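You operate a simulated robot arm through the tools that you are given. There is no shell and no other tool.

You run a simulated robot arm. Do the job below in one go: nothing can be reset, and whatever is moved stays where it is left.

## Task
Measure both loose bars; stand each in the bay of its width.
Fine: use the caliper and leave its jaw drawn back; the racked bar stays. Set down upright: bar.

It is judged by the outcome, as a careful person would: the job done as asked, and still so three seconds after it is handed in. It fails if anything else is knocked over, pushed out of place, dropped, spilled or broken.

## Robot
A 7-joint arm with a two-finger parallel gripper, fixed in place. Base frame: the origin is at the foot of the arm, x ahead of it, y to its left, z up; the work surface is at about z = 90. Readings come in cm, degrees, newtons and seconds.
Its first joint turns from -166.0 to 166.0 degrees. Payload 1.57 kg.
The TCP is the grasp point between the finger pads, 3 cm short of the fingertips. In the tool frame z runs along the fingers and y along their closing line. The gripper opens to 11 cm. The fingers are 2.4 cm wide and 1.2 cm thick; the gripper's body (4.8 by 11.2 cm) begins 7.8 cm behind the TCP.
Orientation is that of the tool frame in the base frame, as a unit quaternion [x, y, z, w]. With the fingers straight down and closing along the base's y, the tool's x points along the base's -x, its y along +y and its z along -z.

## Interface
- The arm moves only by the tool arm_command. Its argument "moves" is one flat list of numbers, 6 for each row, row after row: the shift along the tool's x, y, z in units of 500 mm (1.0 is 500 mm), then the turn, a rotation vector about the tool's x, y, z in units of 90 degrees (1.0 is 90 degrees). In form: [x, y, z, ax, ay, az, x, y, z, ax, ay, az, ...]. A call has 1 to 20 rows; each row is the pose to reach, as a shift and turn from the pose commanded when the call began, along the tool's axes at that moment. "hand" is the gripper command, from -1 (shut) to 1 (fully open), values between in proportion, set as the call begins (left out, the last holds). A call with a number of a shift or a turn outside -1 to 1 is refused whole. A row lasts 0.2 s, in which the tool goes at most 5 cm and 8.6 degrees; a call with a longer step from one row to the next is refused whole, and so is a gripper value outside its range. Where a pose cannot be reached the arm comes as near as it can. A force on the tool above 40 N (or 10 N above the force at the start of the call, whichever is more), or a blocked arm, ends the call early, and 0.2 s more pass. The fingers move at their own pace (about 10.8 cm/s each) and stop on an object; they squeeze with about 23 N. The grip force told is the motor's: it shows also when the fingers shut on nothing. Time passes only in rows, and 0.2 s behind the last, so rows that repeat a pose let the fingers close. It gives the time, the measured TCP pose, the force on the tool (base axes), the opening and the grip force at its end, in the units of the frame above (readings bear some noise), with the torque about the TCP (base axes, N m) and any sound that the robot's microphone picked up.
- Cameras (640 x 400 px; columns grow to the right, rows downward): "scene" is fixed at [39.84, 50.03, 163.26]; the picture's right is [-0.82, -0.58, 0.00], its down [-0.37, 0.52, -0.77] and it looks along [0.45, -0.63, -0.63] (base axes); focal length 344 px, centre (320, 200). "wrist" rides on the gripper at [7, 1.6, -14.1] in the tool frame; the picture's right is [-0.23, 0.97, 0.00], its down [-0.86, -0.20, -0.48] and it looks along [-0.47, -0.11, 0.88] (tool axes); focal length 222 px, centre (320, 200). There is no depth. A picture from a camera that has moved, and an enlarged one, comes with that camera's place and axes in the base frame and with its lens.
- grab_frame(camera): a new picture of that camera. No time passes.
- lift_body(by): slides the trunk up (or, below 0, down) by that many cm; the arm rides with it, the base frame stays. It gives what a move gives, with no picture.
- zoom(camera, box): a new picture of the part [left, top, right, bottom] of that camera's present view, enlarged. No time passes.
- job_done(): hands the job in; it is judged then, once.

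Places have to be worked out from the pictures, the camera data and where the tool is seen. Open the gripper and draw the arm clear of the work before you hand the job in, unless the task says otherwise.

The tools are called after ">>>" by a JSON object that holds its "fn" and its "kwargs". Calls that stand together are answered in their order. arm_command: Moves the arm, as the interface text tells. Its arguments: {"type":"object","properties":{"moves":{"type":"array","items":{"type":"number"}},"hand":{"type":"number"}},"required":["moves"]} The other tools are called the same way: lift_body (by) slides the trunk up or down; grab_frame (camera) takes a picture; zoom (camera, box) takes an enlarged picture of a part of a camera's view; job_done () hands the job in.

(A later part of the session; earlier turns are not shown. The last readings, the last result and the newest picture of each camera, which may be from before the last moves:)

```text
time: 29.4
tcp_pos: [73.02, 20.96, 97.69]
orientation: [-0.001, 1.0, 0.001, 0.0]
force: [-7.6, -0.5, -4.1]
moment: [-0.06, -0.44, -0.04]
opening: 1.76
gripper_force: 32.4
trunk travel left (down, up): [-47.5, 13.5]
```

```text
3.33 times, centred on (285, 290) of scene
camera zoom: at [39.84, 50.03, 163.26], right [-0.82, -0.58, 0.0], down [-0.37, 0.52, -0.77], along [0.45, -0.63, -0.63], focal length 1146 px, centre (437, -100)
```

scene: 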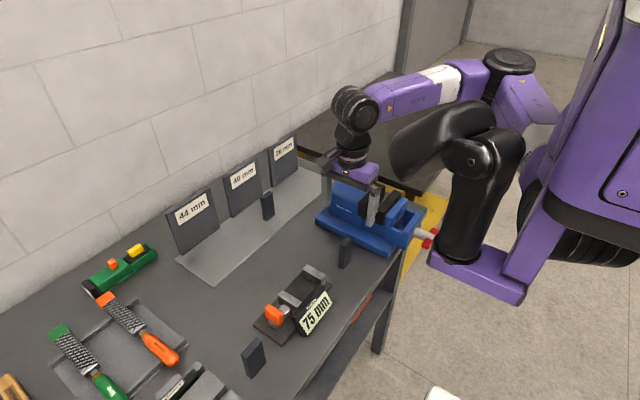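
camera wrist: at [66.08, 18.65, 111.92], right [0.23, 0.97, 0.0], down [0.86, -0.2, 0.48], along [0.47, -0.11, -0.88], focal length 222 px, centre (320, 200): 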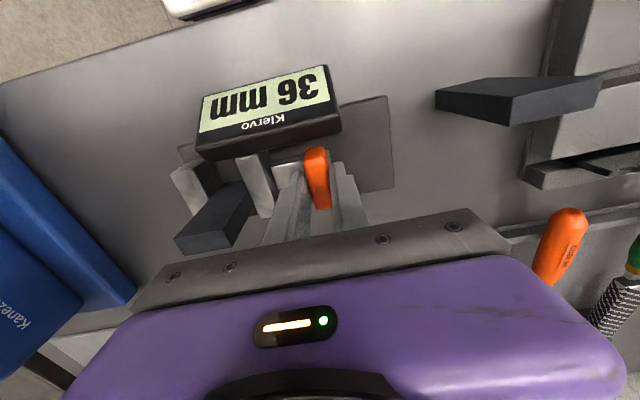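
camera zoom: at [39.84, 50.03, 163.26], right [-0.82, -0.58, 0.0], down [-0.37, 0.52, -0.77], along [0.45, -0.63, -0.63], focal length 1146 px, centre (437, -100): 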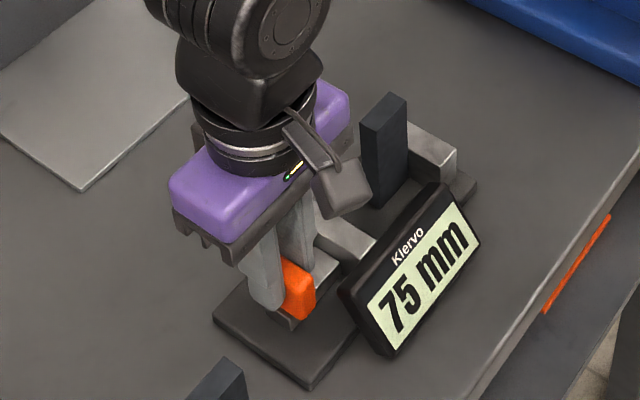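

The jaw is back at 75 mm and bar 1 stands by the fixed jaw. I open the fingers and rise clear of the knob.

>>> {"fn": "arm_command", "kwargs": {"moves": [0, 0, 0, 0, 0, 0, 0, 0, 0, 0, 0, 0, 0, 0, 0, 0, 0, 0], "hand": -0.2}}

>>> {"fn": "arm_command", "kwargs": {"moves": [0, 0, -0.03, 0, 0, 0, 0, 0, -0.08, 0, 0, 0, 0, 0, -0.16, 0, 0, 0, 0, 0, -0.25, 0, 0, 0, 0, 0, -0.34, 0, 0, 0, 0, 0, -0.4, 0, 0, 0, 0, 0, -0.4, 0, 0, 0]}}

>>> {"fn": "grab_frame", "kwargs": {"camera": "scene"}}

```text
time: 30.2
tcp_pos: [73.2, 20.94, 97.68]
orientation: [0.0, 1.0, 0.0, -0.001]
force: [-0.1, 0.2, -0.3]
moment: [0.02, 0.01, -0.02]
opening: 4.39
gripper_force: 0.0
trunk travel left (down, up): [-47.5, 13.5]
```

```text
time: 31.8
tcp_pos: [73.25, 20.77, 117.84]
orientation: [-0.001, 1.0, 0.0, 0.0]
force: [1.3, 0.3, 0.3]
moment: [0.0, -0.04, 0.03]
opening: 4.38
gripper_force: 0.2
trunk travel left (down, up): [-47.5, 13.5]
```

```text
taken
```

scene: 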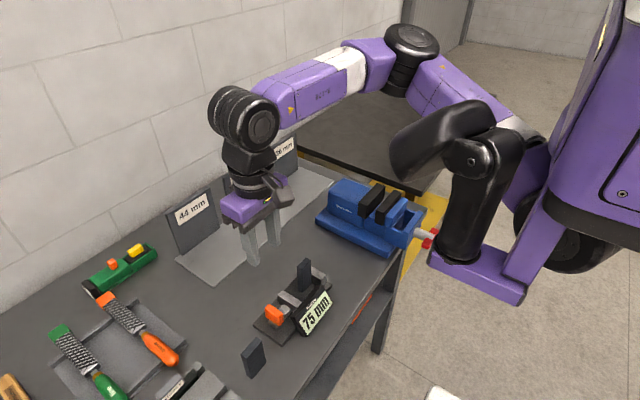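

Before carrying bar 1, I test with the empty gripper whether the 36 bay (near [97, -26]) can be reached, moving there at height.

>>> {"fn": "arm_command", "kwargs": {"moves": [-0.034, -0.067, 0, 0, 0, 0, -0.068, -0.134, 0, 0, 0, 0, -0.102, -0.201, 0, 0, 0, 0, -0.136, -0.268, 0, 0, 0, 0, -0.17, -0.335, 0, 0, 0, 0, -0.205, -0.402, 0, 0, 0, 0, -0.239, -0.469, 0, 0, 0, 0, -0.273, -0.536, 0, 0, 0, 0, -0.307, -0.603, 0, 0, 0, 0, -0.341, -0.67, 0, 0, 0, 0, -0.375, -0.737, 0, 0, 0, 0, -0.41, -0.804, 0, 0, 0, 0, -0.444, -0.871, 0, 0, 0, 0, -0.478, -0.938, 0, 0, 0, 0, -0.478, -0.938, 0, 0, 0, 0]}}

>>> {"fn": "grab_frame", "kwargs": {"camera": "scene"}}

>>> {"fn": "grab_frame", "kwargs": {"camera": "wrist"}}

```text
time: 35.0
tcp_pos: [94.62, -21.44, 117.75]
orientation: [-0.001, 1.0, 0.0, 0.0]
force: [0.3, 0.3, -0.2]
moment: [0.0, 0.0, -0.01]
opening: 4.37
gripper_force: 0.1
out of reach, approached as far as the arm can: row 13, 14, 15
trunk travel left (down, up): [-47.5, 13.5]
```

```text
taken
```

scene: 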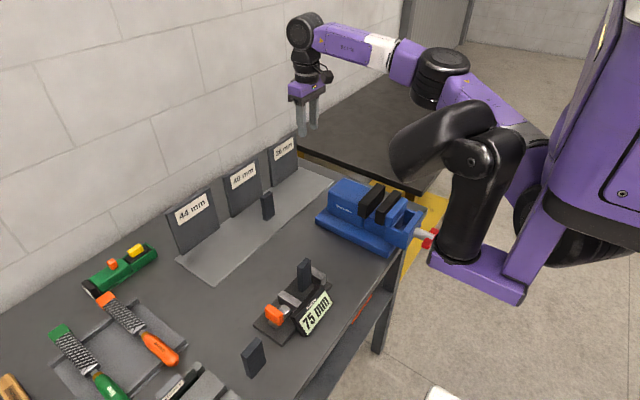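

```text
taken
camera wrist: at [87.7, -19.79, 131.88], right [0.23, 0.97, 0.0], down [0.86, -0.2, 0.48], along [0.47, -0.11, -0.88], focal length 222 px, centre (320, 200)
```

wrist: 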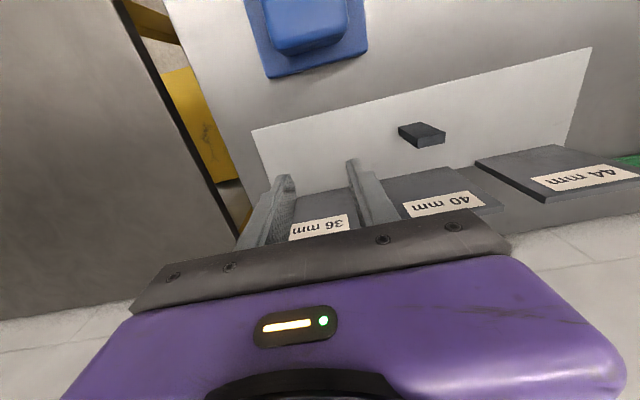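

A vertical tool stops at about r = 97 cm, short of the bay. I'll test the reach with the tool tilted 20° so that the fingers point outward (closing along y keeps the grip level), first at the same height.

>>> {"fn": "arm_command", "kwargs": {"moves": [0, 0, 0, 0, -0.06, 0, 0, 0, 0, 0, -0.12, 0, 0, 0, 0, 0, -0.18, 0, 0, 0, 0, 0, -0.2222, 0, 0, 0, 0, 0, -0.2222, 0, 0, 0, 0, 0, -0.2222, 0]}}

```text
time: 36.4
tcp_pos: [94.76, -21.38, 117.58]
orientation: [0.0, 0.985, 0.001, 0.175]
force: [0.5, -1.0, 0.1]
moment: [0.03, -0.04, 0.0]
opening: 4.4
gripper_force: 0.1
trunk travel left (down, up): [-47.5, 13.5]
```

The tilt was reached with tool z now at [0.34, 0, -0.94]. I try the bay's centre, [100, -26.2], at z≈105 over the empty bay.

>>> {"fn": "arm_command", "kwargs": {"moves": [-0.0024, -0.0192, 0.055, 0, 0, 0, -0.0047, -0.0384, 0.11, 0, 0, 0, -0.0071, -0.0576, 0.165, 0, 0, 0, -0.0094, -0.0768, 0.22, 0, 0, 0, -0.0118, -0.096, 0.2748, 0, 0, 0, -0.0118, -0.096, 0.2748, 0, 0, 0]}}

>>> {"fn": "grab_frame", "kwargs": {"camera": "wrist"}}

>>> {"fn": "zoom", "kwargs": {"camera": "scene", "box": [230, 60, 430, 230]}}

```text
time: 37.8
tcp_pos: [100.31, -26.18, 105.05]
orientation: [0.0, 0.985, 0.0, 0.174]
force: [-0.1, 0.2, -0.1]
moment: [0.01, -0.02, 0.02]
opening: 4.39
gripper_force: 0.1
trunk travel left (down, up): [-47.5, 13.5]
```

```text
taken
camera wrist: at [88.83, -24.46, 116.03], right [0.21, 0.97, 0.08], down [0.64, -0.2, 0.74], along [0.74, -0.11, -0.67], focal length 222 px, centre (320, 200)
```

wrist: 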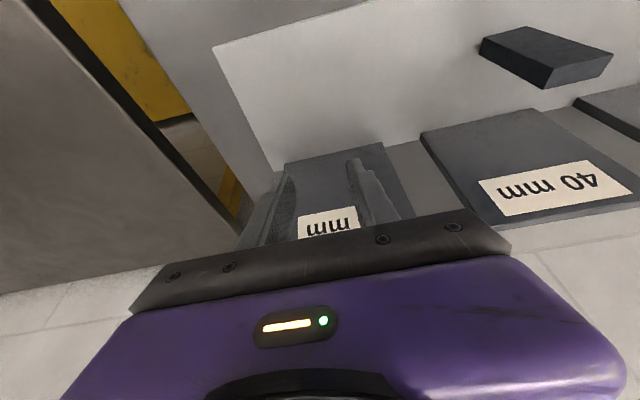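

```text
2.35 times, centred on (330, 145) of scene
camera zoom: at [39.84, 50.03, 163.26], right [-0.82, -0.58, 0.0], down [-0.37, 0.52, -0.77], along [0.45, -0.63, -0.63], focal length 809 px, centre (296, 329)
```

zoom: 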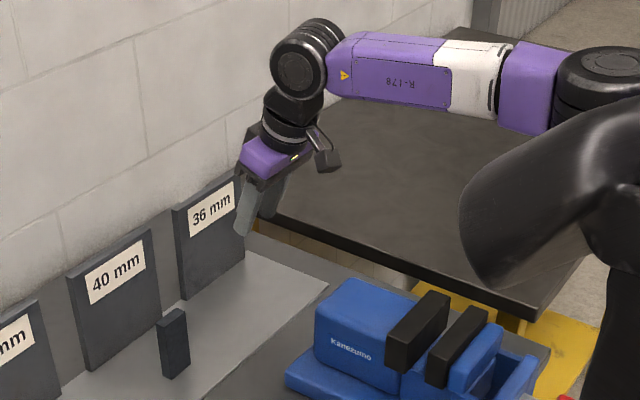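

The tilted tool reaches the 36 bay's centre. From this view the panels are centred at y≈-25.0 (36), -6.0 (40) and 13.1 (44), and the tray runs from x≈93 to 108. I go back above bar 1 with the same tilt, ready to grip it by its y faces.

>>> {"fn": "arm_command", "kwargs": {"moves": [-0.03, 0, -0.0814, 0, 0, 0, -0.0595, 0, -0.1627, 0, 0, 0, -0.0892, 0, -0.2441, 0, 0, 0, -0.0399, 0.0698, -0.2621, 0, 0, 0, 0.0094, 0.1396, -0.2801, 0, 0, 0, 0.0587, 0.2095, -0.2981, 0, 0, 0, 0.108, 0.2793, -0.3161, 0, 0, 0, 0.1573, 0.3491, -0.3341, 0, 0, 0, 0.2066, 0.4189, -0.352, 0, 0, 0, 0.2559, 0.4887, -0.37, 0, 0, 0, 0.3052, 0.5586, -0.388, 0, 0, 0, 0.3545, 0.6284, -0.406, 0, 0, 0, 0.4038, 0.6982, -0.424, 0, 0, 0, 0.4038, 0.6982, -0.424, 0, 0, 0], "hand": 0.1}}

>>> {"fn": "grab_frame", "kwargs": {"camera": "wrist"}}

>>> {"fn": "grab_frame", "kwargs": {"camera": "scene"}}

```text
time: 40.8
tcp_pos: [73.71, 8.41, 117.95]
orientation: [0.001, 0.985, 0.0, 0.174]
force: [-0.9, -0.4, -0.3]
moment: [-0.02, -0.01, 0.04]
opening: 6.03
gripper_force: 0.1
out of reach, approached as far as the arm can: row 3
trunk travel left (down, up): [-47.5, 13.5]
```

```text
taken
camera wrist: at [62.29, 10.14, 128.98], right [0.21, 0.97, 0.08], down [0.64, -0.2, 0.74], along [0.74, -0.11, -0.67], focal length 222 px, centre (320, 200)
```

wrist: 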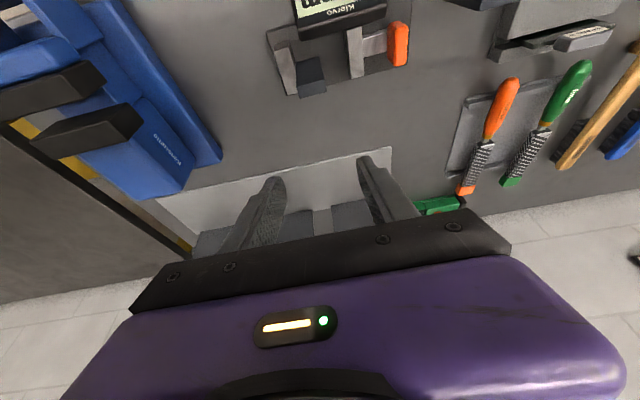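

```text
taken
```

scene: 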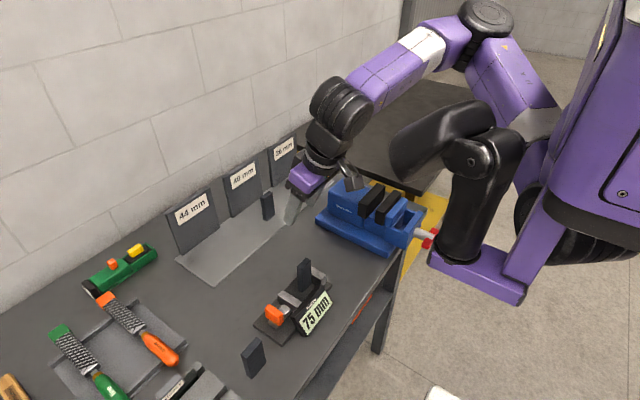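

>>> {"fn": "zoom", "kwargs": {"camera": "wrist", "box": [250, 10, 430, 120]}}

>>> {"fn": "zoom", "kwargs": {"camera": "wrist", "box": [280, 40, 340, 105]}}

```text
3.56 times, centred on (340, 65) of wrist
camera zoom: at [62.29, 10.14, 128.98], right [0.21, 0.97, 0.08], down [0.64, -0.2, 0.74], along [0.74, -0.11, -0.67], focal length 790 px, centre (249, 680)
```

zoom: 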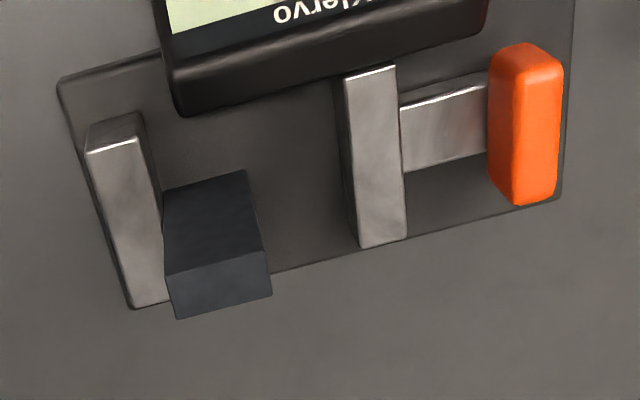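

```text
6.15 times, centred on (310, 72) of wrist
camera zoom: at [62.29, 10.14, 128.98], right [0.21, 0.97, 0.08], down [0.64, -0.2, 0.74], along [0.74, -0.11, -0.67], focal length 1367 px, centre (382, 985)
```

zoom: 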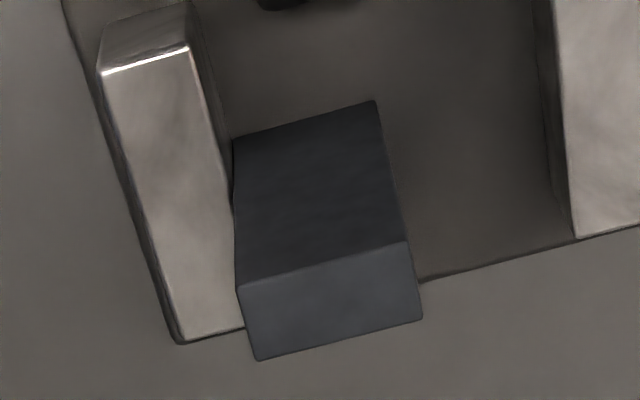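

Bar 1's top centre is at [73.93, 8.86] and its measured width is 3.57 cm. I align and descend to z≈103.5, just over the bar's top, then check before straddling it.

>>> {"fn": "arm_command", "kwargs": {"moves": [-0.0043, 0.0064, 0.0016, 0, 0, 0, 0.0266, 0.0064, 0.0861, 0, 0, 0, 0.0574, 0.0064, 0.1706, 0, 0, 0, 0.078, 0.0064, 0.227, 0, 0, 0, 0.0952, 0.0064, 0.2739, 0, 0, 0, 0.0952, 0.0064, 0.2739, 0, 0, 0]}}

>>> {"fn": "grab_frame", "kwargs": {"camera": "wrist"}}

>>> {"fn": "zoom", "kwargs": {"camera": "scene", "box": [250, 210, 350, 310]}}

```text
time: 42.2
tcp_pos: [74.18, 8.72, 103.33]
orientation: [-0.001, 0.985, 0.001, 0.174]
force: [0.1, -0.4, 0.6]
moment: [0.02, 0.01, 0.0]
opening: 6.05
gripper_force: 0.0
trunk travel left (down, up): [-47.5, 13.5]
```

```text
taken
camera wrist: at [62.74, 10.46, 114.3], right [0.21, 0.97, 0.08], down [0.64, -0.2, 0.74], along [0.74, -0.11, -0.67], focal length 222 px, centre (320, 200)
```

wrist: 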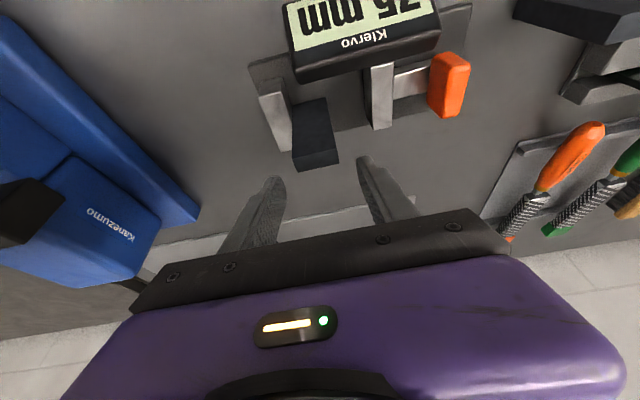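

```text
4.00 times, centred on (300, 260) of scene
camera zoom: at [39.84, 50.03, 163.26], right [-0.82, -0.58, 0.0], down [-0.37, 0.52, -0.77], along [0.45, -0.63, -0.63], focal length 1375 px, centre (400, -40)
```

zoom: 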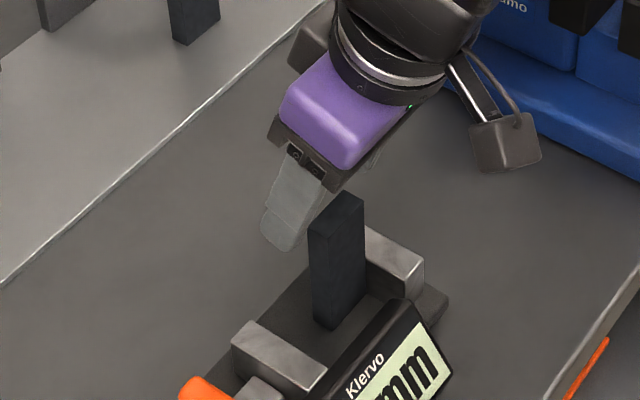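

>>> {"fn": "zoom", "kwargs": {"camera": "wrist", "box": [240, 80, 400, 200]}}

```text
3.33 times, centred on (320, 140) of wrist
camera zoom: at [62.74, 10.46, 114.3], right [0.21, 0.97, 0.08], down [0.64, -0.2, 0.74], along [0.74, -0.11, -0.67], focal length 740 px, centre (320, 400)
```

zoom: 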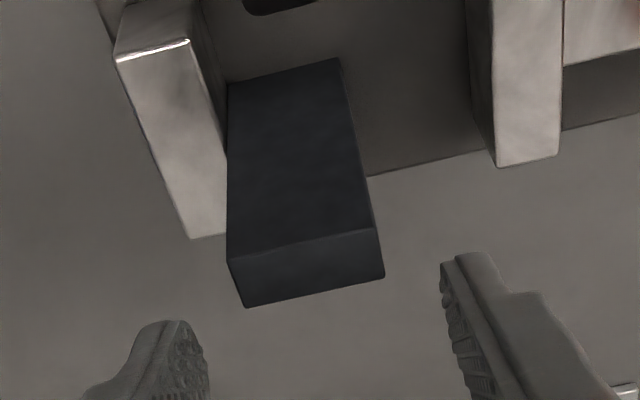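

TCP and bar agree within 0.05 cm. I lower to z≈98.7, keeping the fingertips just above the fixed jaw.

>>> {"fn": "arm_command", "kwargs": {"moves": [0.0086, 0, 0.0235, 0, 0, 0, 0.0172, 0, 0.047, 0, 0, 0, 0.0258, 0, 0.0704, 0, 0, 0, 0.0326, 0, 0.0892, 0, 0, 0, 0.0326, 0, 0.0892, 0, 0, 0]}}

>>> {"fn": "zoom", "kwargs": {"camera": "scene", "box": [250, 210, 350, 310]}}

>>> {"fn": "zoom", "kwargs": {"camera": "wrist", "box": [220, 80, 420, 240]}}

```text
time: 43.4
tcp_pos: [73.87, 8.96, 98.53]
orientation: [-0.001, 0.985, 0.0, 0.174]
force: [-0.2, 1.0, -0.9]
moment: [-0.03, -0.02, 0.03]
opening: 6.06
gripper_force: 0.0
trunk travel left (down, up): [-47.5, 13.5]
```

```text
4.00 times, centred on (300, 260) of scene
camera zoom: at [39.84, 50.03, 163.26], right [-0.82, -0.58, 0.0], down [-0.37, 0.52, -0.77], along [0.45, -0.63, -0.63], focal length 1375 px, centre (400, -40)
```

zoom: 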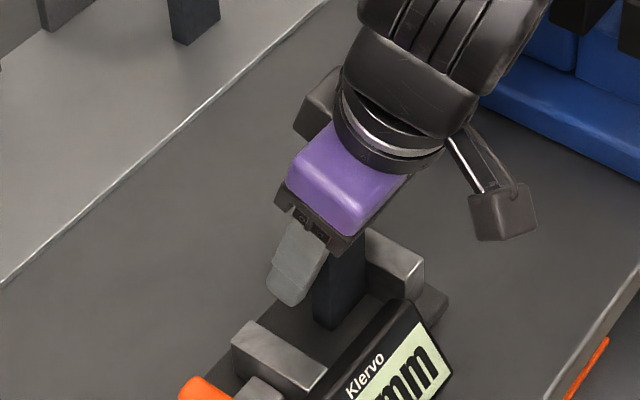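

```text
2.50 times, centred on (320, 160) of wrist
camera zoom: at [62.51, 10.63, 109.59], right [0.21, 0.97, 0.08], down [0.64, -0.2, 0.74], along [0.74, -0.11, -0.67], focal length 555 px, centre (320, 300)
```

zoom: 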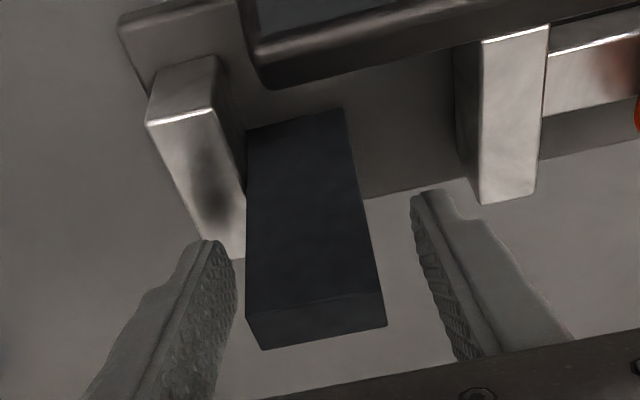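

The fingers straddle bar 1 above the jaws. I shift −0.2 cm in y to centre and close in two stages.

>>> {"fn": "arm_command", "kwargs": {"moves": [0, -0.003, 0, 0, 0, 0, 0, -0.003, 0, 0, 0, 0, 0, -0.003, 0, 0, 0, 0], "hand": -0.2}}

>>> {"fn": "arm_command", "kwargs": {"moves": [0, 0, 0, 0, 0, 0, 0, 0, 0, 0, 0, 0, 0, 0, 0, 0, 0, 0], "hand": -1}}

>>> {"fn": "zoom", "kwargs": {"camera": "wrist", "box": [220, 80, 420, 240]}}

```text
time: 44.2
tcp_pos: [73.98, 8.79, 98.73]
orientation: [0.0, 0.985, 0.0, 0.173]
force: [0.2, 0.1, -0.5]
moment: [-0.03, -0.01, -0.02]
opening: 4.39
gripper_force: 0.1
trunk travel left (down, up): [-47.5, 13.5]
```

```text
time: 45.0
tcp_pos: [74.14, 8.72, 98.69]
orientation: [-0.001, 0.985, 0.001, 0.174]
force: [0.2, 2.2, 0.0]
moment: [0.04, -0.02, -0.03]
opening: 3.57
gripper_force: 23.2
trunk travel left (down, up): [-47.5, 13.5]
```

```text
2.50 times, centred on (320, 160) of wrist
camera zoom: at [62.57, 10.49, 109.66], right [0.21, 0.97, 0.08], down [0.64, -0.2, 0.74], along [0.74, -0.11, -0.67], focal length 555 px, centre (320, 300)
```

zoom: 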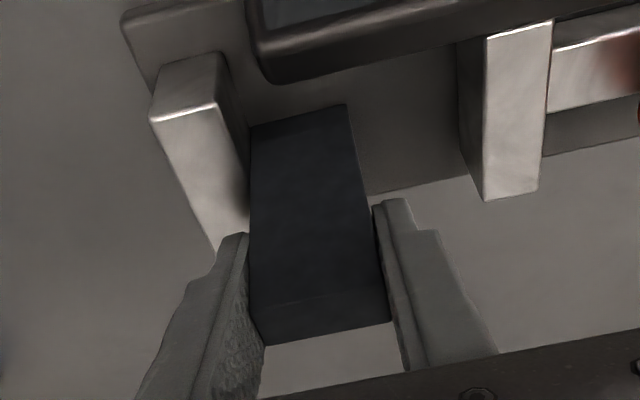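

Bar 1 is gripped at 3.57 cm opening. I lift it straight up, then carry it slowly toward the 36 bay, going out in x first to stay clear of the vise.

>>> {"fn": "arm_command", "kwargs": {"moves": [-0.007, 0, -0.0192, 0, 0, 0, -0.025, 0, -0.0684, 0, 0, 0, -0.045, 0, -0.1231, 0, 0, 0, -0.065, 0, -0.1779, 0, 0, 0, -0.085, 0, -0.2326, 0, 0, 0, -0.105, 0, -0.2873, 0, 0, 0, -0.135, -0.0215, -0.2764, 0, 0, 0, -0.1651, -0.0431, -0.2654, 0, 0, 0, -0.1951, -0.0646, -0.2544, 0, 0, 0, -0.2252, -0.0862, -0.2434, 0, 0, 0, -0.2552, -0.1077, -0.2325, 0, 0, 0, -0.2852, -0.1292, -0.2215, 0, 0, 0, -0.3153, -0.1508, -0.2105, 0, 0, 0, -0.3453, -0.1723, -0.1995, 0, 0, 0, -0.3754, -0.1939, -0.1886, 0, 0, 0, -0.4054, -0.2154, -0.1776, 0, 0, 0]}}

>>> {"fn": "grab_frame", "kwargs": {"camera": "scene"}}

>>> {"fn": "grab_frame", "kwargs": {"camera": "wrist"}}

```text
time: 48.4
tcp_pos: [90.19, -1.83, 113.93]
orientation: [0.0, 0.985, 0.0, 0.174]
force: [0.5, 0.6, -3.9]
moment: [0.02, 0.02, -0.01]
opening: 3.59
gripper_force: 22.6
trunk travel left (down, up): [-47.5, 13.5]
```

```text
taken
```

scene: 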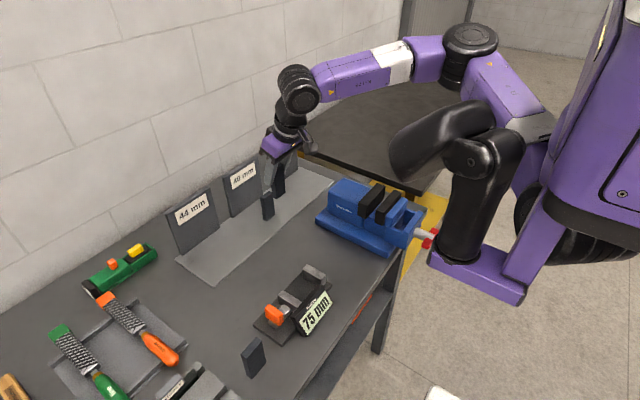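

```text
taken
camera wrist: at [78.66, -0.13, 124.92], right [0.21, 0.97, 0.08], down [0.64, -0.2, 0.74], along [0.74, -0.11, -0.67], focal length 222 px, centre (320, 200)
```

wrist: 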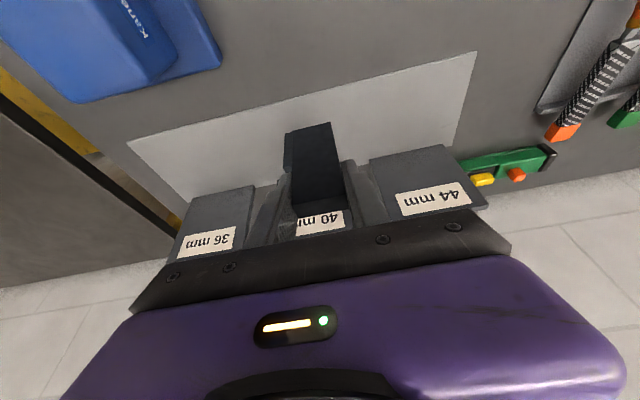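

The held bar hangs upright. This view puts the bay centres at y ≈ -25.1 (36), -5.9 (40) and 13.4 (44). I carry on over the 36 bay to about [100, -25.1, 109].

>>> {"fn": "arm_command", "kwargs": {"moves": [-0.0128, -0.0385, 0.0135, 0, 0, 0, -0.0256, -0.077, 0.0271, 0, 0, 0, -0.0384, -0.1155, 0.0406, 0, 0, 0, -0.0512, -0.154, 0.0542, 0, 0, 0, -0.064, -0.1925, 0.0677, 0, 0, 0, -0.0768, -0.231, 0.0813, 0, 0, 0, -0.0895, -0.2695, 0.0948, 0, 0, 0, -0.1023, -0.308, 0.1083, 0, 0, 0, -0.1151, -0.3465, 0.1219, 0, 0, 0, -0.1279, -0.385, 0.1354, 0, 0, 0, -0.1407, -0.4235, 0.149, 0, 0, 0, -0.1535, -0.462, 0.1625, 0, 0, 0, -0.1535, -0.462, 0.1625, 0, 0, 0]}}

>>> {"fn": "grab_frame", "kwargs": {"camera": "wrist"}}

>>> {"fn": "zoom", "kwargs": {"camera": "scene", "box": [220, 80, 380, 230]}}

```text
time: 51.2
tcp_pos: [100.04, -25.1, 109.01]
orientation: [-0.001, 0.985, 0.001, 0.173]
force: [-0.1, 0.3, -4.5]
moment: [-0.01, 0.03, 0.02]
opening: 3.56
gripper_force: 22.6
trunk travel left (down, up): [-47.5, 13.5]
```

```text
taken
camera wrist: at [88.63, -23.52, 119.96], right [0.21, 0.97, 0.08], down [0.64, -0.2, 0.74], along [0.74, -0.11, -0.67], focal length 222 px, centre (320, 200)
```

wrist: 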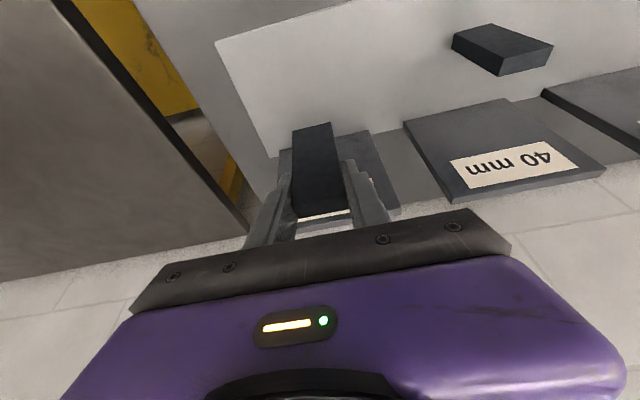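

```text
2.67 times, centred on (300, 155) of scene
camera zoom: at [39.84, 50.03, 163.26], right [-0.82, -0.58, 0.0], down [-0.37, 0.52, -0.77], along [0.45, -0.63, -0.63], focal length 917 px, centre (373, 320)
```

zoom: 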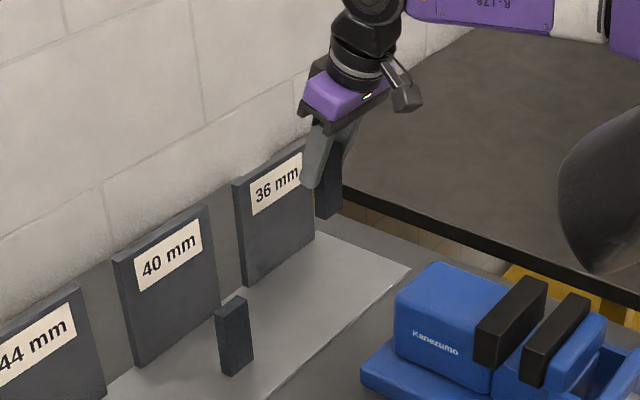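

Everything is clear. I lower bar 1 toward the tray, stopping about 1 cm above it.

>>> {"fn": "arm_command", "kwargs": {"moves": [0.0137, 0, 0.0376, 0, 0, 0, 0.0274, 0, 0.0751, 0, 0, 0, 0.0412, 0, 0.1127, 0, 0, 0, 0.0549, 0, 0.1502, 0, 0, 0, 0.0638, 0, 0.1747, 0, 0, 0, 0.0679, 0, 0.1859, 0, 0, 0, 0.0679, 0, 0.1859, 0, 0, 0]}}

>>> {"fn": "zoom", "kwargs": {"camera": "scene", "box": [240, 100, 360, 210]}}

>>> {"fn": "grab_frame", "kwargs": {"camera": "wrist"}}

```text
time: 52.8
tcp_pos: [99.98, -25.03, 99.03]
orientation: [-0.001, 0.985, 0.0, 0.174]
force: [0.6, -0.2, -3.3]
moment: [0.03, 0.0, -0.02]
opening: 3.59
gripper_force: 22.9
trunk travel left (down, up): [-47.5, 13.5]
```

```text
3.64 times, centred on (300, 155) of scene
camera zoom: at [39.84, 50.03, 163.26], right [-0.82, -0.58, 0.0], down [-0.37, 0.52, -0.77], along [0.45, -0.63, -0.63], focal length 1250 px, centre (393, 364)
```

zoom: 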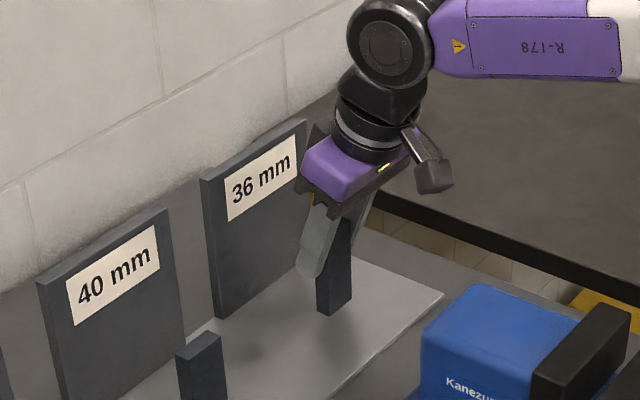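

```text
taken
camera wrist: at [88.66, -23.38, 110.05], right [0.21, 0.97, 0.08], down [0.64, -0.2, 0.74], along [0.74, -0.11, -0.67], focal length 222 px, centre (320, 200)
```

wrist: 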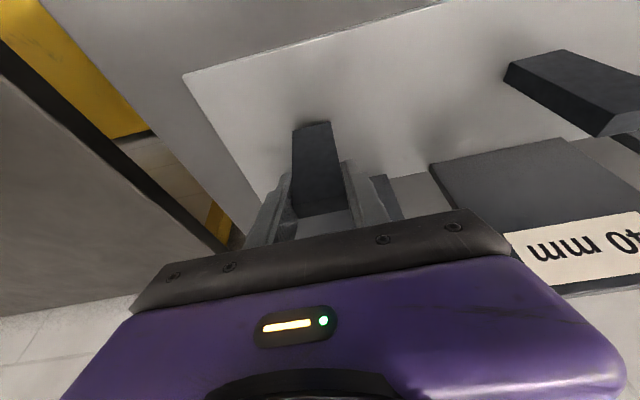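

Slow final lowering now, 0.1 cm per row, watching the force.

>>> {"fn": "arm_command", "kwargs": {"moves": [0.0007, 0, 0.0019, 0, 0, 0, 0.0014, 0, 0.0038, 0, 0, 0, 0.0021, 0, 0.0056, 0, 0, 0, 0.0027, 0, 0.0075, 0, 0, 0, 0.0034, 0, 0.0094, 0, 0, 0, 0.0041, 0, 0.0113, 0, 0, 0]}}

```text
time: 54.2
tcp_pos: [100.05, -25.01, 98.6]
orientation: [-0.001, 0.985, 0.0, 0.174]
force: [0.0, -0.8, -3.8]
moment: [0.0, -0.05, 0.0]
opening: 3.56
gripper_force: 22.8
trunk travel left (down, up): [-47.5, 13.5]
```

>>> {"fn": "arm_command", "kwargs": {"moves": [0.0007, 0, 0.0019, 0, 0, 0, 0.0014, 0, 0.0038, 0, 0, 0, 0.0021, 0, 0.0056, 0, 0, 0, 0.0027, 0, 0.0075, 0, 0, 0]}}

```text
time: 55.2
tcp_pos: [100.15, -24.97, 98.06]
orientation: [-0.001, 0.985, 0.0, 0.174]
force: [0.0, -0.4, -4.9]
moment: [0.02, -0.03, 0.0]
opening: 3.58
gripper_force: 23.4
trunk travel left (down, up): [-47.5, 13.5]
```

No contact yet at z≈98.05; I continue in 0.05–0.1 cm steps.

>>> {"fn": "arm_command", "kwargs": {"moves": [0.0003, 0, 0.0009, 0, 0, 0, 0.0007, 0, 0.0019, 0, 0, 0, 0.001, 0, 0.0028, 0, 0, 0]}}

```text
time: 56.0
tcp_pos: [100.1, -24.98, 98.12]
orientation: [-0.001, 0.985, 0.001, 0.175]
force: [-3.9, 2.5, 6.6]
moment: [0.0, 0.34, -0.05]
opening: 3.58
gripper_force: 22.8
trunk travel left (down, up): [-47.5, 13.5]
```

Contact (about 11 N). I check that the bar stands square on the tray before releasing.

>>> {"fn": "zoom", "kwargs": {"camera": "scene", "box": [280, 120, 350, 190]}}

>>> {"fn": "zoom", "kwargs": {"camera": "wrist", "box": [240, 80, 420, 230]}}

```text
5.71 times, centred on (315, 155) of scene
camera zoom: at [39.84, 50.03, 163.26], right [-0.82, -0.58, 0.0], down [-0.37, 0.52, -0.77], along [0.45, -0.63, -0.63], focal length 1965 px, centre (349, 457)
```

zoom: 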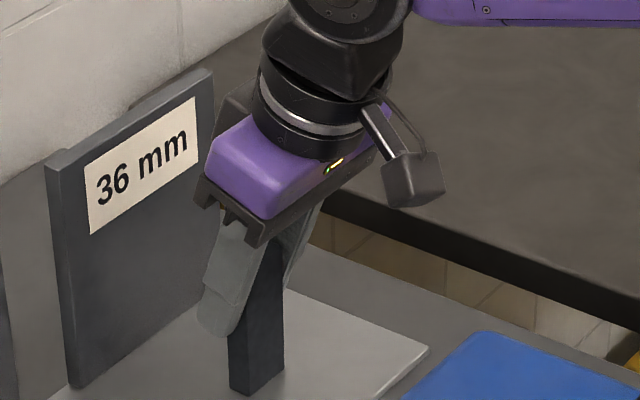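

```text
2.67 times, centred on (330, 155) of wrist
camera zoom: at [88.65, -23.37, 109.04], right [0.21, 0.97, 0.08], down [0.64, -0.2, 0.74], along [0.74, -0.11, -0.66], focal length 592 px, centre (293, 320)
```

zoom: 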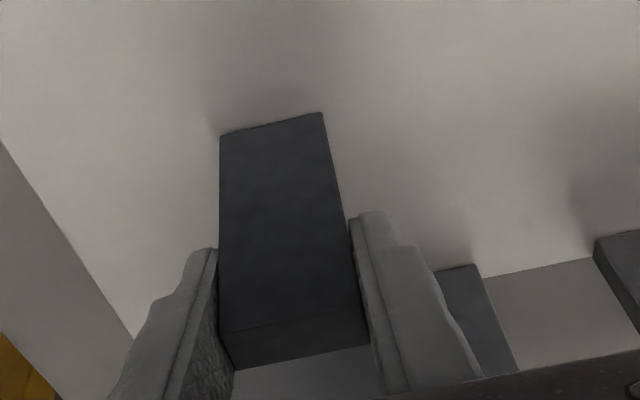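

The bar looks upright within a degree or two. I ease off slightly, then open the fingers partway to release it.

>>> {"fn": "arm_command", "kwargs": {"moves": [-0.0003, 0, -0.0009, 0, 0, 0, -0.0003, 0, -0.0009, 0, 0, 0]}}

>>> {"fn": "arm_command", "kwargs": {"moves": [0, 0, 0, 0, 0, 0, 0, 0, 0, 0, 0, 0, 0, 0, 0, 0, 0, 0], "hand": -0.1}}

>>> {"fn": "zoom", "kwargs": {"camera": "wrist", "box": [240, 80, 420, 230]}}

>>> {"fn": "zoom", "kwargs": {"camera": "scene", "box": [280, 120, 350, 190]}}

```text
time: 56.6
tcp_pos: [99.95, -25.12, 98.0]
orientation: [0.0, 0.985, 0.0, 0.175]
force: [3.5, -1.5, 7.6]
moment: [-0.06, -0.2, -0.03]
opening: 3.6
gripper_force: 23.0
trunk travel left (down, up): [-47.5, 13.5]
```

```text
time: 57.4
tcp_pos: [100.09, -24.98, 97.91]
orientation: [0.0, 0.985, -0.001, 0.173]
force: [0.1, 0.0, 0.2]
moment: [0.0, 0.0, -0.03]
opening: 4.94
gripper_force: 0.1
trunk travel left (down, up): [-47.5, 13.5]
```

```text
2.67 times, centred on (330, 155) of wrist
camera zoom: at [88.58, -23.32, 108.94], right [0.21, 0.97, 0.08], down [0.64, -0.2, 0.74], along [0.74, -0.11, -0.67], focal length 592 px, centre (293, 320)
```

zoom: 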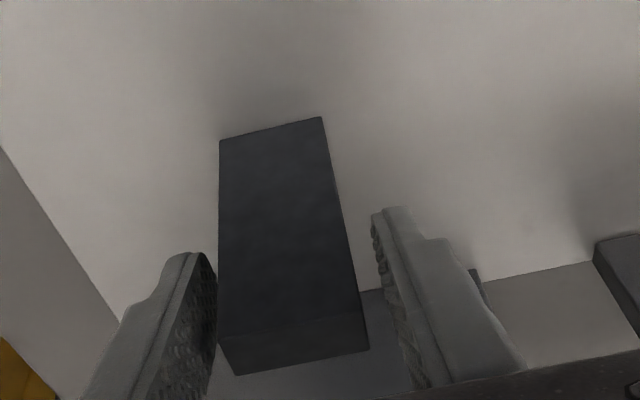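

```text
5.71 times, centred on (315, 155) of scene
camera zoom: at [39.84, 50.03, 163.26], right [-0.82, -0.58, 0.0], down [-0.37, 0.52, -0.77], along [0.45, -0.63, -0.63], focal length 1965 px, centre (349, 457)
```

zoom: 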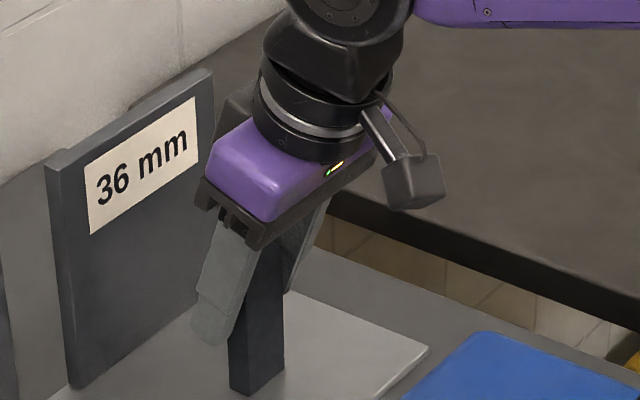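

Bar 1 stands free in the 36 bay. I open a bit wider and rise straight up, clear of the bar.

>>> {"fn": "arm_command", "kwargs": {"moves": [0, 0.003, 0, 0, 0, 0, 0, 0.003, 0, 0, 0, 0, -0.0069, 0.003, -0.0188, 0, 0, 0, -0.0206, 0.003, -0.0564, 0, 0, 0, -0.0412, 0.003, -0.1127, 0, 0, 0, -0.0617, 0.003, -0.169, 0, 0, 0, -0.0823, 0.003, -0.2254, 0, 0, 0, -0.0823, 0.003, -0.2254, 0, 0, 0], "hand": 0.2}}

>>> {"fn": "grab_frame", "kwargs": {"camera": "scene"}}

>>> {"fn": "grab_frame", "kwargs": {"camera": "wrist"}}

```text
time: 59.2
tcp_pos: [100.01, -25.05, 110.06]
orientation: [0.0, 0.985, 0.0, 0.174]
force: [0.6, -0.1, -0.4]
moment: [-0.01, -0.02, -0.01]
opening: 6.63
gripper_force: 0.0
trunk travel left (down, up): [-47.5, 13.5]
```

```text
taken
```

scene: 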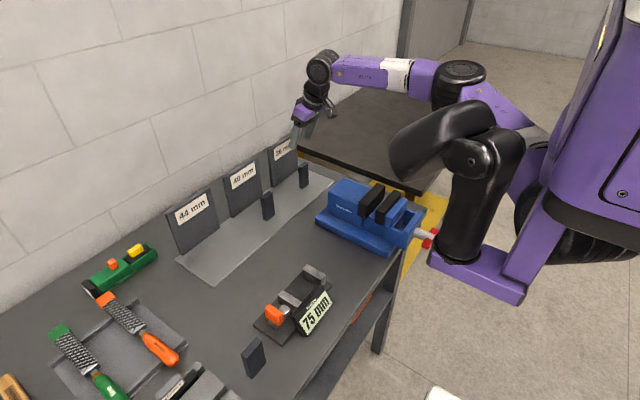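

```text
taken
camera wrist: at [88.69, -23.42, 121.09], right [0.21, 0.97, 0.08], down [0.64, -0.2, 0.74], along [0.74, -0.11, -0.67], focal length 222 px, centre (320, 200)
```

wrist: 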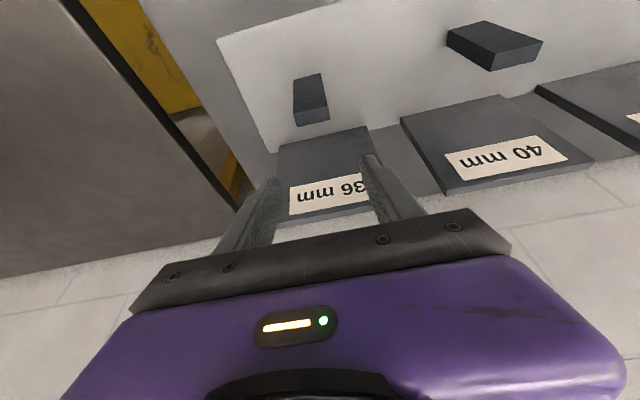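

Bar 1 stands upright in the 36 bay, in line with the racked bar. Now I travel at height toward bar 2, near [69.9, 30.6].

>>> {"fn": "arm_command", "kwargs": {"moves": [0.0309, 0.07, -0.0246, 0, 0, 0, 0.0619, 0.14, -0.0492, 0, 0, 0, 0.0928, 0.21, -0.0738, 0, 0, 0, 0.1237, 0.28, -0.0984, 0, 0, 0, 0.1546, 0.35, -0.123, 0, 0, 0, 0.1856, 0.42, -0.1476, 0, 0, 0, 0.2165, 0.49, -0.1722, 0, 0, 0, 0.2474, 0.56, -0.1968, 0, 0, 0]}}

>>> {"fn": "arm_command", "kwargs": {"moves": [0.038, 0.069, -0.0059, 0, 0, 0, 0.076, 0.138, -0.0118, 0, 0, 0, 0.114, 0.207, -0.0177, 0, 0, 0, 0.152, 0.276, -0.0236, 0, 0, 0, 0.19, 0.345, -0.0295, 0, 0, 0, 0.228, 0.414, -0.0354, 0, 0, 0, 0.266, 0.483, -0.0413, 0, 0, 0, 0.304, 0.552, -0.0472, 0, 0, 0, 0.304, 0.552, -0.0472, 0, 0, 0]}}

>>> {"fn": "grab_frame", "kwargs": {"camera": "wrist"}}

>>> {"fn": "grab_frame", "kwargs": {"camera": "scene"}}

```text
time: 61.0
tcp_pos: [84.91, 3.41, 114.97]
orientation: [0.001, 0.985, 0.0, 0.173]
force: [-0.6, -0.6, 0.4]
moment: [0.03, -0.03, 0.01]
opening: 6.61
gripper_force: 0.0
trunk travel left (down, up): [-47.5, 13.5]
```

```text
time: 63.0
tcp_pos: [69.81, 30.65, 112.13]
orientation: [0.0, 0.985, 0.0, 0.174]
force: [-1.1, -0.2, 0.3]
moment: [0.0, 0.03, 0.01]
opening: 6.62
gripper_force: 0.0
trunk travel left (down, up): [-47.5, 13.5]
```

```text
taken
camera wrist: at [58.45, 32.43, 123.04], right [0.21, 0.97, 0.08], down [0.64, -0.2, 0.74], along [0.74, -0.11, -0.67], focal length 222 px, centre (320, 200)
```

wrist: 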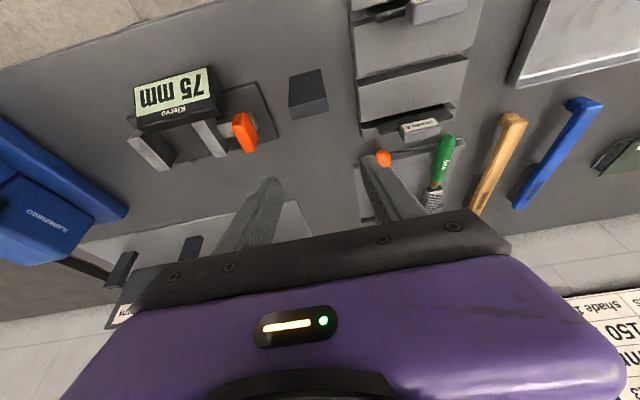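

```text
taken
```

scene: 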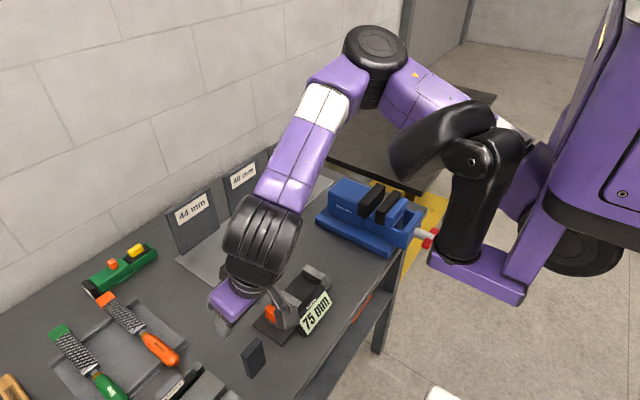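

>>> {"fn": "zoom", "kwargs": {"camera": "wrist", "box": [270, 50, 350, 130]}}

>>> {"fn": "zoom", "kwargs": {"camera": "wrist", "box": [110, 40, 370, 220]}}

```text
5.00 times, centred on (310, 90) of wrist
camera zoom: at [58.45, 32.43, 123.04], right [0.21, 0.97, 0.08], down [0.64, -0.2, 0.74], along [0.74, -0.11, -0.67], focal length 1111 px, centre (370, 750)
```

zoom: 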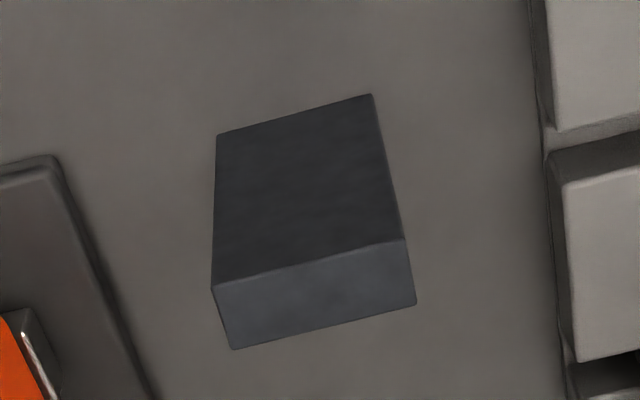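

```text
2.22 times, centred on (240, 130) of wrist
camera zoom: at [58.45, 32.43, 123.04], right [0.21, 0.97, 0.08], down [0.64, -0.2, 0.74], along [0.74, -0.11, -0.67], focal length 494 px, centre (498, 356)
```

zoom: 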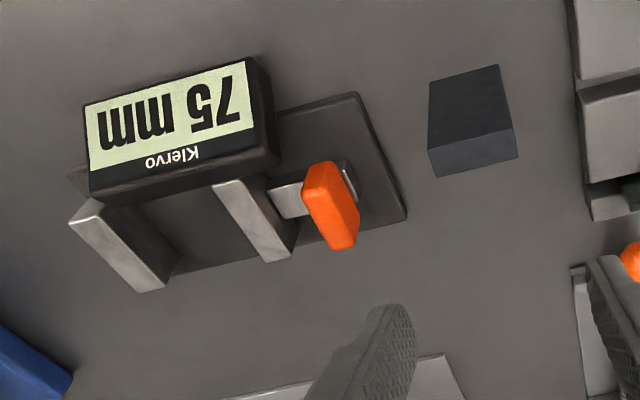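

Bar 2's top centre is [70.14, 30.56], about 4.4 cm wide, with free room around it. I align and go down around it to TCP z≈97.7, keeping the same tilt and closing along y.

>>> {"fn": "arm_command", "kwargs": {"moves": [-0.0053, -0.0054, 0.0019, 0, 0, 0, 0.0221, -0.0054, 0.077, 0, 0, 0, 0.0496, -0.0054, 0.1521, 0, 0, 0, 0.0702, -0.0054, 0.2085, 0, 0, 0, 0.0839, -0.0054, 0.246, 0, 0, 0, 0.0935, -0.0054, 0.2723, 0, 0, 0, 0.0935, -0.0054, 0.2723, 0, 0, 0]}}

>>> {"fn": "zoom", "kwargs": {"camera": "wrist", "box": [220, 80, 440, 240]}}

>>> {"fn": "zoom", "kwargs": {"camera": "scene", "box": [190, 280, 310, 390]}}

```text
time: 64.6
tcp_pos: [70.23, 30.61, 97.42]
orientation: [0.0, 0.985, 0.0, 0.173]
force: [-0.2, -0.6, 0.1]
moment: [0.0, -0.02, 0.03]
opening: 6.59
gripper_force: 0.1
trunk travel left (down, up): [-47.5, 13.5]
```

```text
2.50 times, centred on (330, 160) of wrist
camera zoom: at [58.8, 32.21, 108.43], right [0.21, 0.97, 0.08], down [0.64, -0.2, 0.74], along [0.74, -0.11, -0.67], focal length 555 px, centre (295, 300)
```

zoom: 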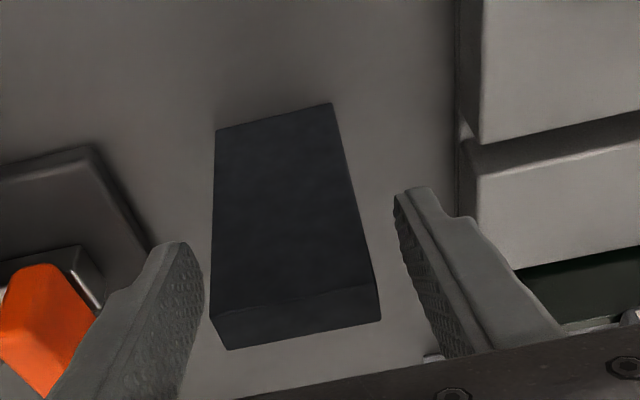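

```text
3.64 times, centred on (250, 335) of scene
camera zoom: at [39.84, 50.03, 163.26], right [-0.82, -0.58, 0.0], down [-0.37, 0.52, -0.77], along [0.45, -0.63, -0.63], focal length 1250 px, centre (574, -291)
```

zoom: 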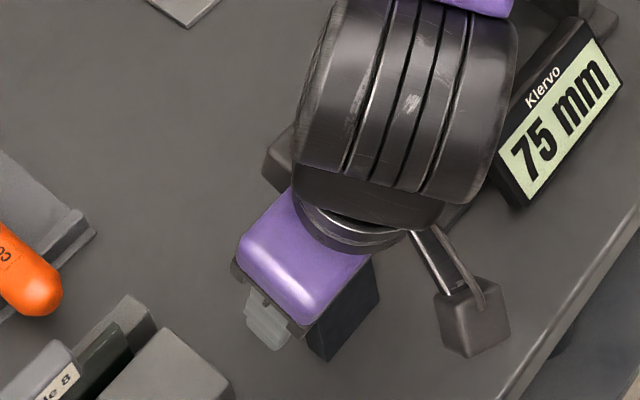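

Aligned. I raise 0.25 cm so that the fingertips will later clear the caliper jaws, then close in two stages.

>>> {"fn": "arm_command", "kwargs": {"moves": [-0.0017, 0, -0.0047, 0, 0, 0, -0.0017, 0, -0.0047, 0, 0, 0, -0.0017, 0, -0.0047, 0, 0, 0], "hand": -0.07}}

>>> {"fn": "arm_command", "kwargs": {"moves": [0, 0, 0, 0, 0, 0, 0, 0, 0, 0, 0, 0, 0, 0, 0, 0, 0, 0], "hand": -1}}

```text
time: 65.4
tcp_pos: [70.21, 30.56, 97.75]
orientation: [-0.001, 0.985, 0.0, 0.174]
force: [-0.1, -0.1, -0.5]
moment: [0.01, 0.01, 0.01]
opening: 5.1
gripper_force: 0.0
trunk travel left (down, up): [-47.5, 13.5]
```

```text
time: 66.2
tcp_pos: [70.14, 30.59, 97.78]
orientation: [0.0, 0.985, 0.0, 0.174]
force: [-0.2, -1.4, 1.1]
moment: [0.04, -0.01, -0.05]
opening: 4.39
gripper_force: 22.7
trunk travel left (down, up): [-47.5, 13.5]
```

Bar 2 is held (opening 4.39 cm). I lift it and carry it above the caliper's gap, near [73.95, 9.8].

>>> {"fn": "arm_command", "kwargs": {"moves": [-0.0069, 0, -0.0188, 0, 0, 0, -0.0245, 0, -0.0672, 0, 0, 0, -0.0441, 0, -0.1209, 0, 0, 0, -0.0638, 0, -0.1746, 0, 0, 0, -0.0834, 0, -0.2283, 0, 0, 0, -0.0981, 0, -0.2686, 0, 0, 0, -0.1052, -0.0416, -0.266, 0, 0, 0, -0.1124, -0.0831, -0.2634, 0, 0, 0, -0.1195, -0.1247, -0.2608, 0, 0, 0, -0.1267, -0.1662, -0.2582, 0, 0, 0, -0.1338, -0.2078, -0.2556, 0, 0, 0, -0.1409, -0.2494, -0.2529, 0, 0, 0, -0.1481, -0.2909, -0.2503, 0, 0, 0, -0.1552, -0.3325, -0.2477, 0, 0, 0, -0.1624, -0.374, -0.2451, 0, 0, 0, -0.1695, -0.4156, -0.2425, 0, 0, 0, -0.1695, -0.4156, -0.2425, 0, 0, 0]}}

>>> {"fn": "grab_frame", "kwargs": {"camera": "wrist"}}

>>> {"fn": "grab_frame", "kwargs": {"camera": "scene"}}

```text
time: 69.8
tcp_pos: [74.15, 9.41, 111.99]
orientation: [0.0, 0.985, -0.001, 0.174]
force: [0.4, -0.3, -5.3]
moment: [-0.03, 0.01, 0.02]
opening: 4.38
gripper_force: 22.5
trunk travel left (down, up): [-47.5, 13.5]
```

```text
taken
camera wrist: at [62.74, 11.06, 122.97], right [0.21, 0.97, 0.08], down [0.64, -0.2, 0.74], along [0.74, -0.11, -0.67], focal length 222 px, centre (320, 200)
```

wrist: 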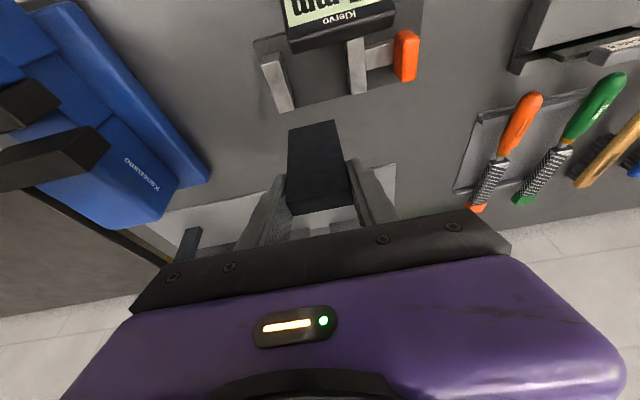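

```text
taken
```

scene: 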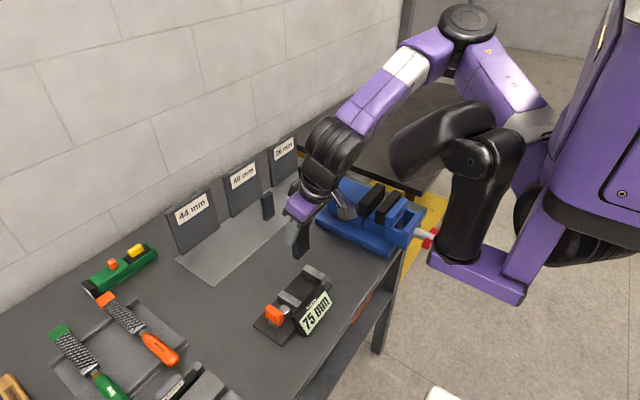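

>>> {"fn": "zoom", "kwargs": {"camera": "wrist", "box": [240, 20, 430, 160]}}

```text
2.86 times, centred on (335, 90) of wrist
camera zoom: at [62.74, 11.06, 122.97], right [0.21, 0.97, 0.08], down [0.64, -0.2, 0.74], along [0.74, -0.11, -0.67], focal length 635 px, centre (277, 514)
```

zoom: 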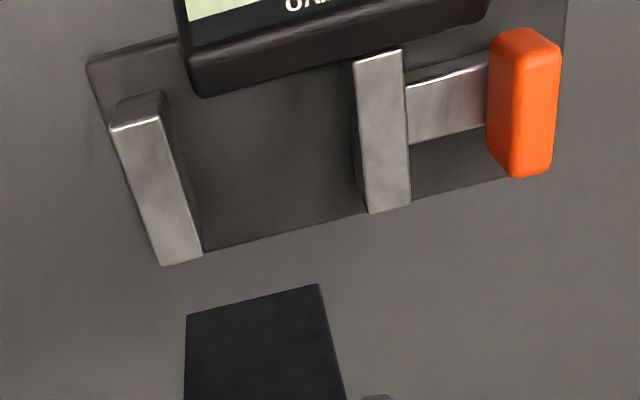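

Bar 2 spans y 7.2–11.6 here, and the jaws' inner faces are at 7.0 and 14.5. I shift +0.5 cm in y for clearance and lower it to just above the plate.

>>> {"fn": "arm_command", "kwargs": {"moves": [0, 0.01, 0, 0, 0, 0, 0.0206, 0.01, 0.0563, 0, 0, 0, 0.0412, 0.01, 0.1127, 0, 0, 0, 0.0617, 0.01, 0.169, 0, 0, 0, 0.0755, 0.01, 0.2066, 0, 0, 0, 0.0837, 0.01, 0.2291, 0, 0, 0, 0.0837, 0.01, 0.2291, 0, 0, 0]}}

>>> {"fn": "zoom", "kwargs": {"camera": "wrist", "box": [230, 60, 430, 220]}}

>>> {"fn": "zoom", "kwargs": {"camera": "scene", "box": [250, 210, 350, 310]}}

```text
time: 71.4
tcp_pos: [73.93, 10.09, 99.82]
orientation: [-0.001, 0.985, 0.0, 0.174]
force: [0.8, -0.2, -4.7]
moment: [0.02, -0.01, 0.05]
opening: 4.41
gripper_force: 23.7
trunk travel left (down, up): [-47.5, 13.5]
```

```text
2.50 times, centred on (330, 140) of wrist
camera zoom: at [62.57, 11.79, 110.77], right [0.21, 0.97, 0.08], down [0.64, -0.2, 0.74], along [0.74, -0.11, -0.67], focal length 555 px, centre (295, 350)
```

zoom: 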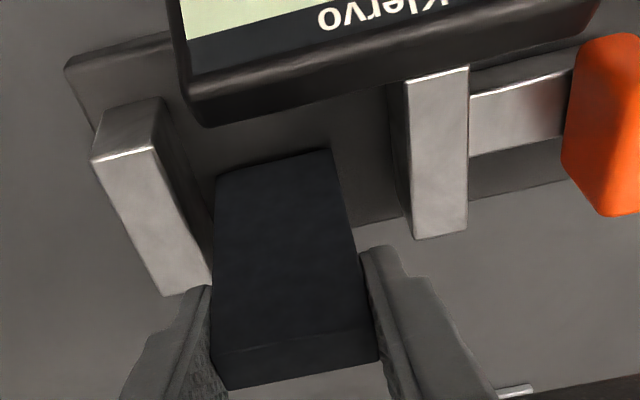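

```text
4.00 times, centred on (300, 260) of scene
camera zoom: at [39.84, 50.03, 163.26], right [-0.82, -0.58, 0.0], down [-0.37, 0.52, -0.77], along [0.45, -0.63, -0.63], focal length 1375 px, centre (400, -40)
```

zoom: 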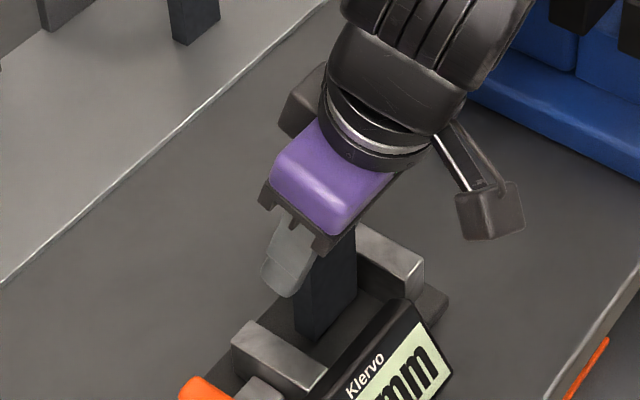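

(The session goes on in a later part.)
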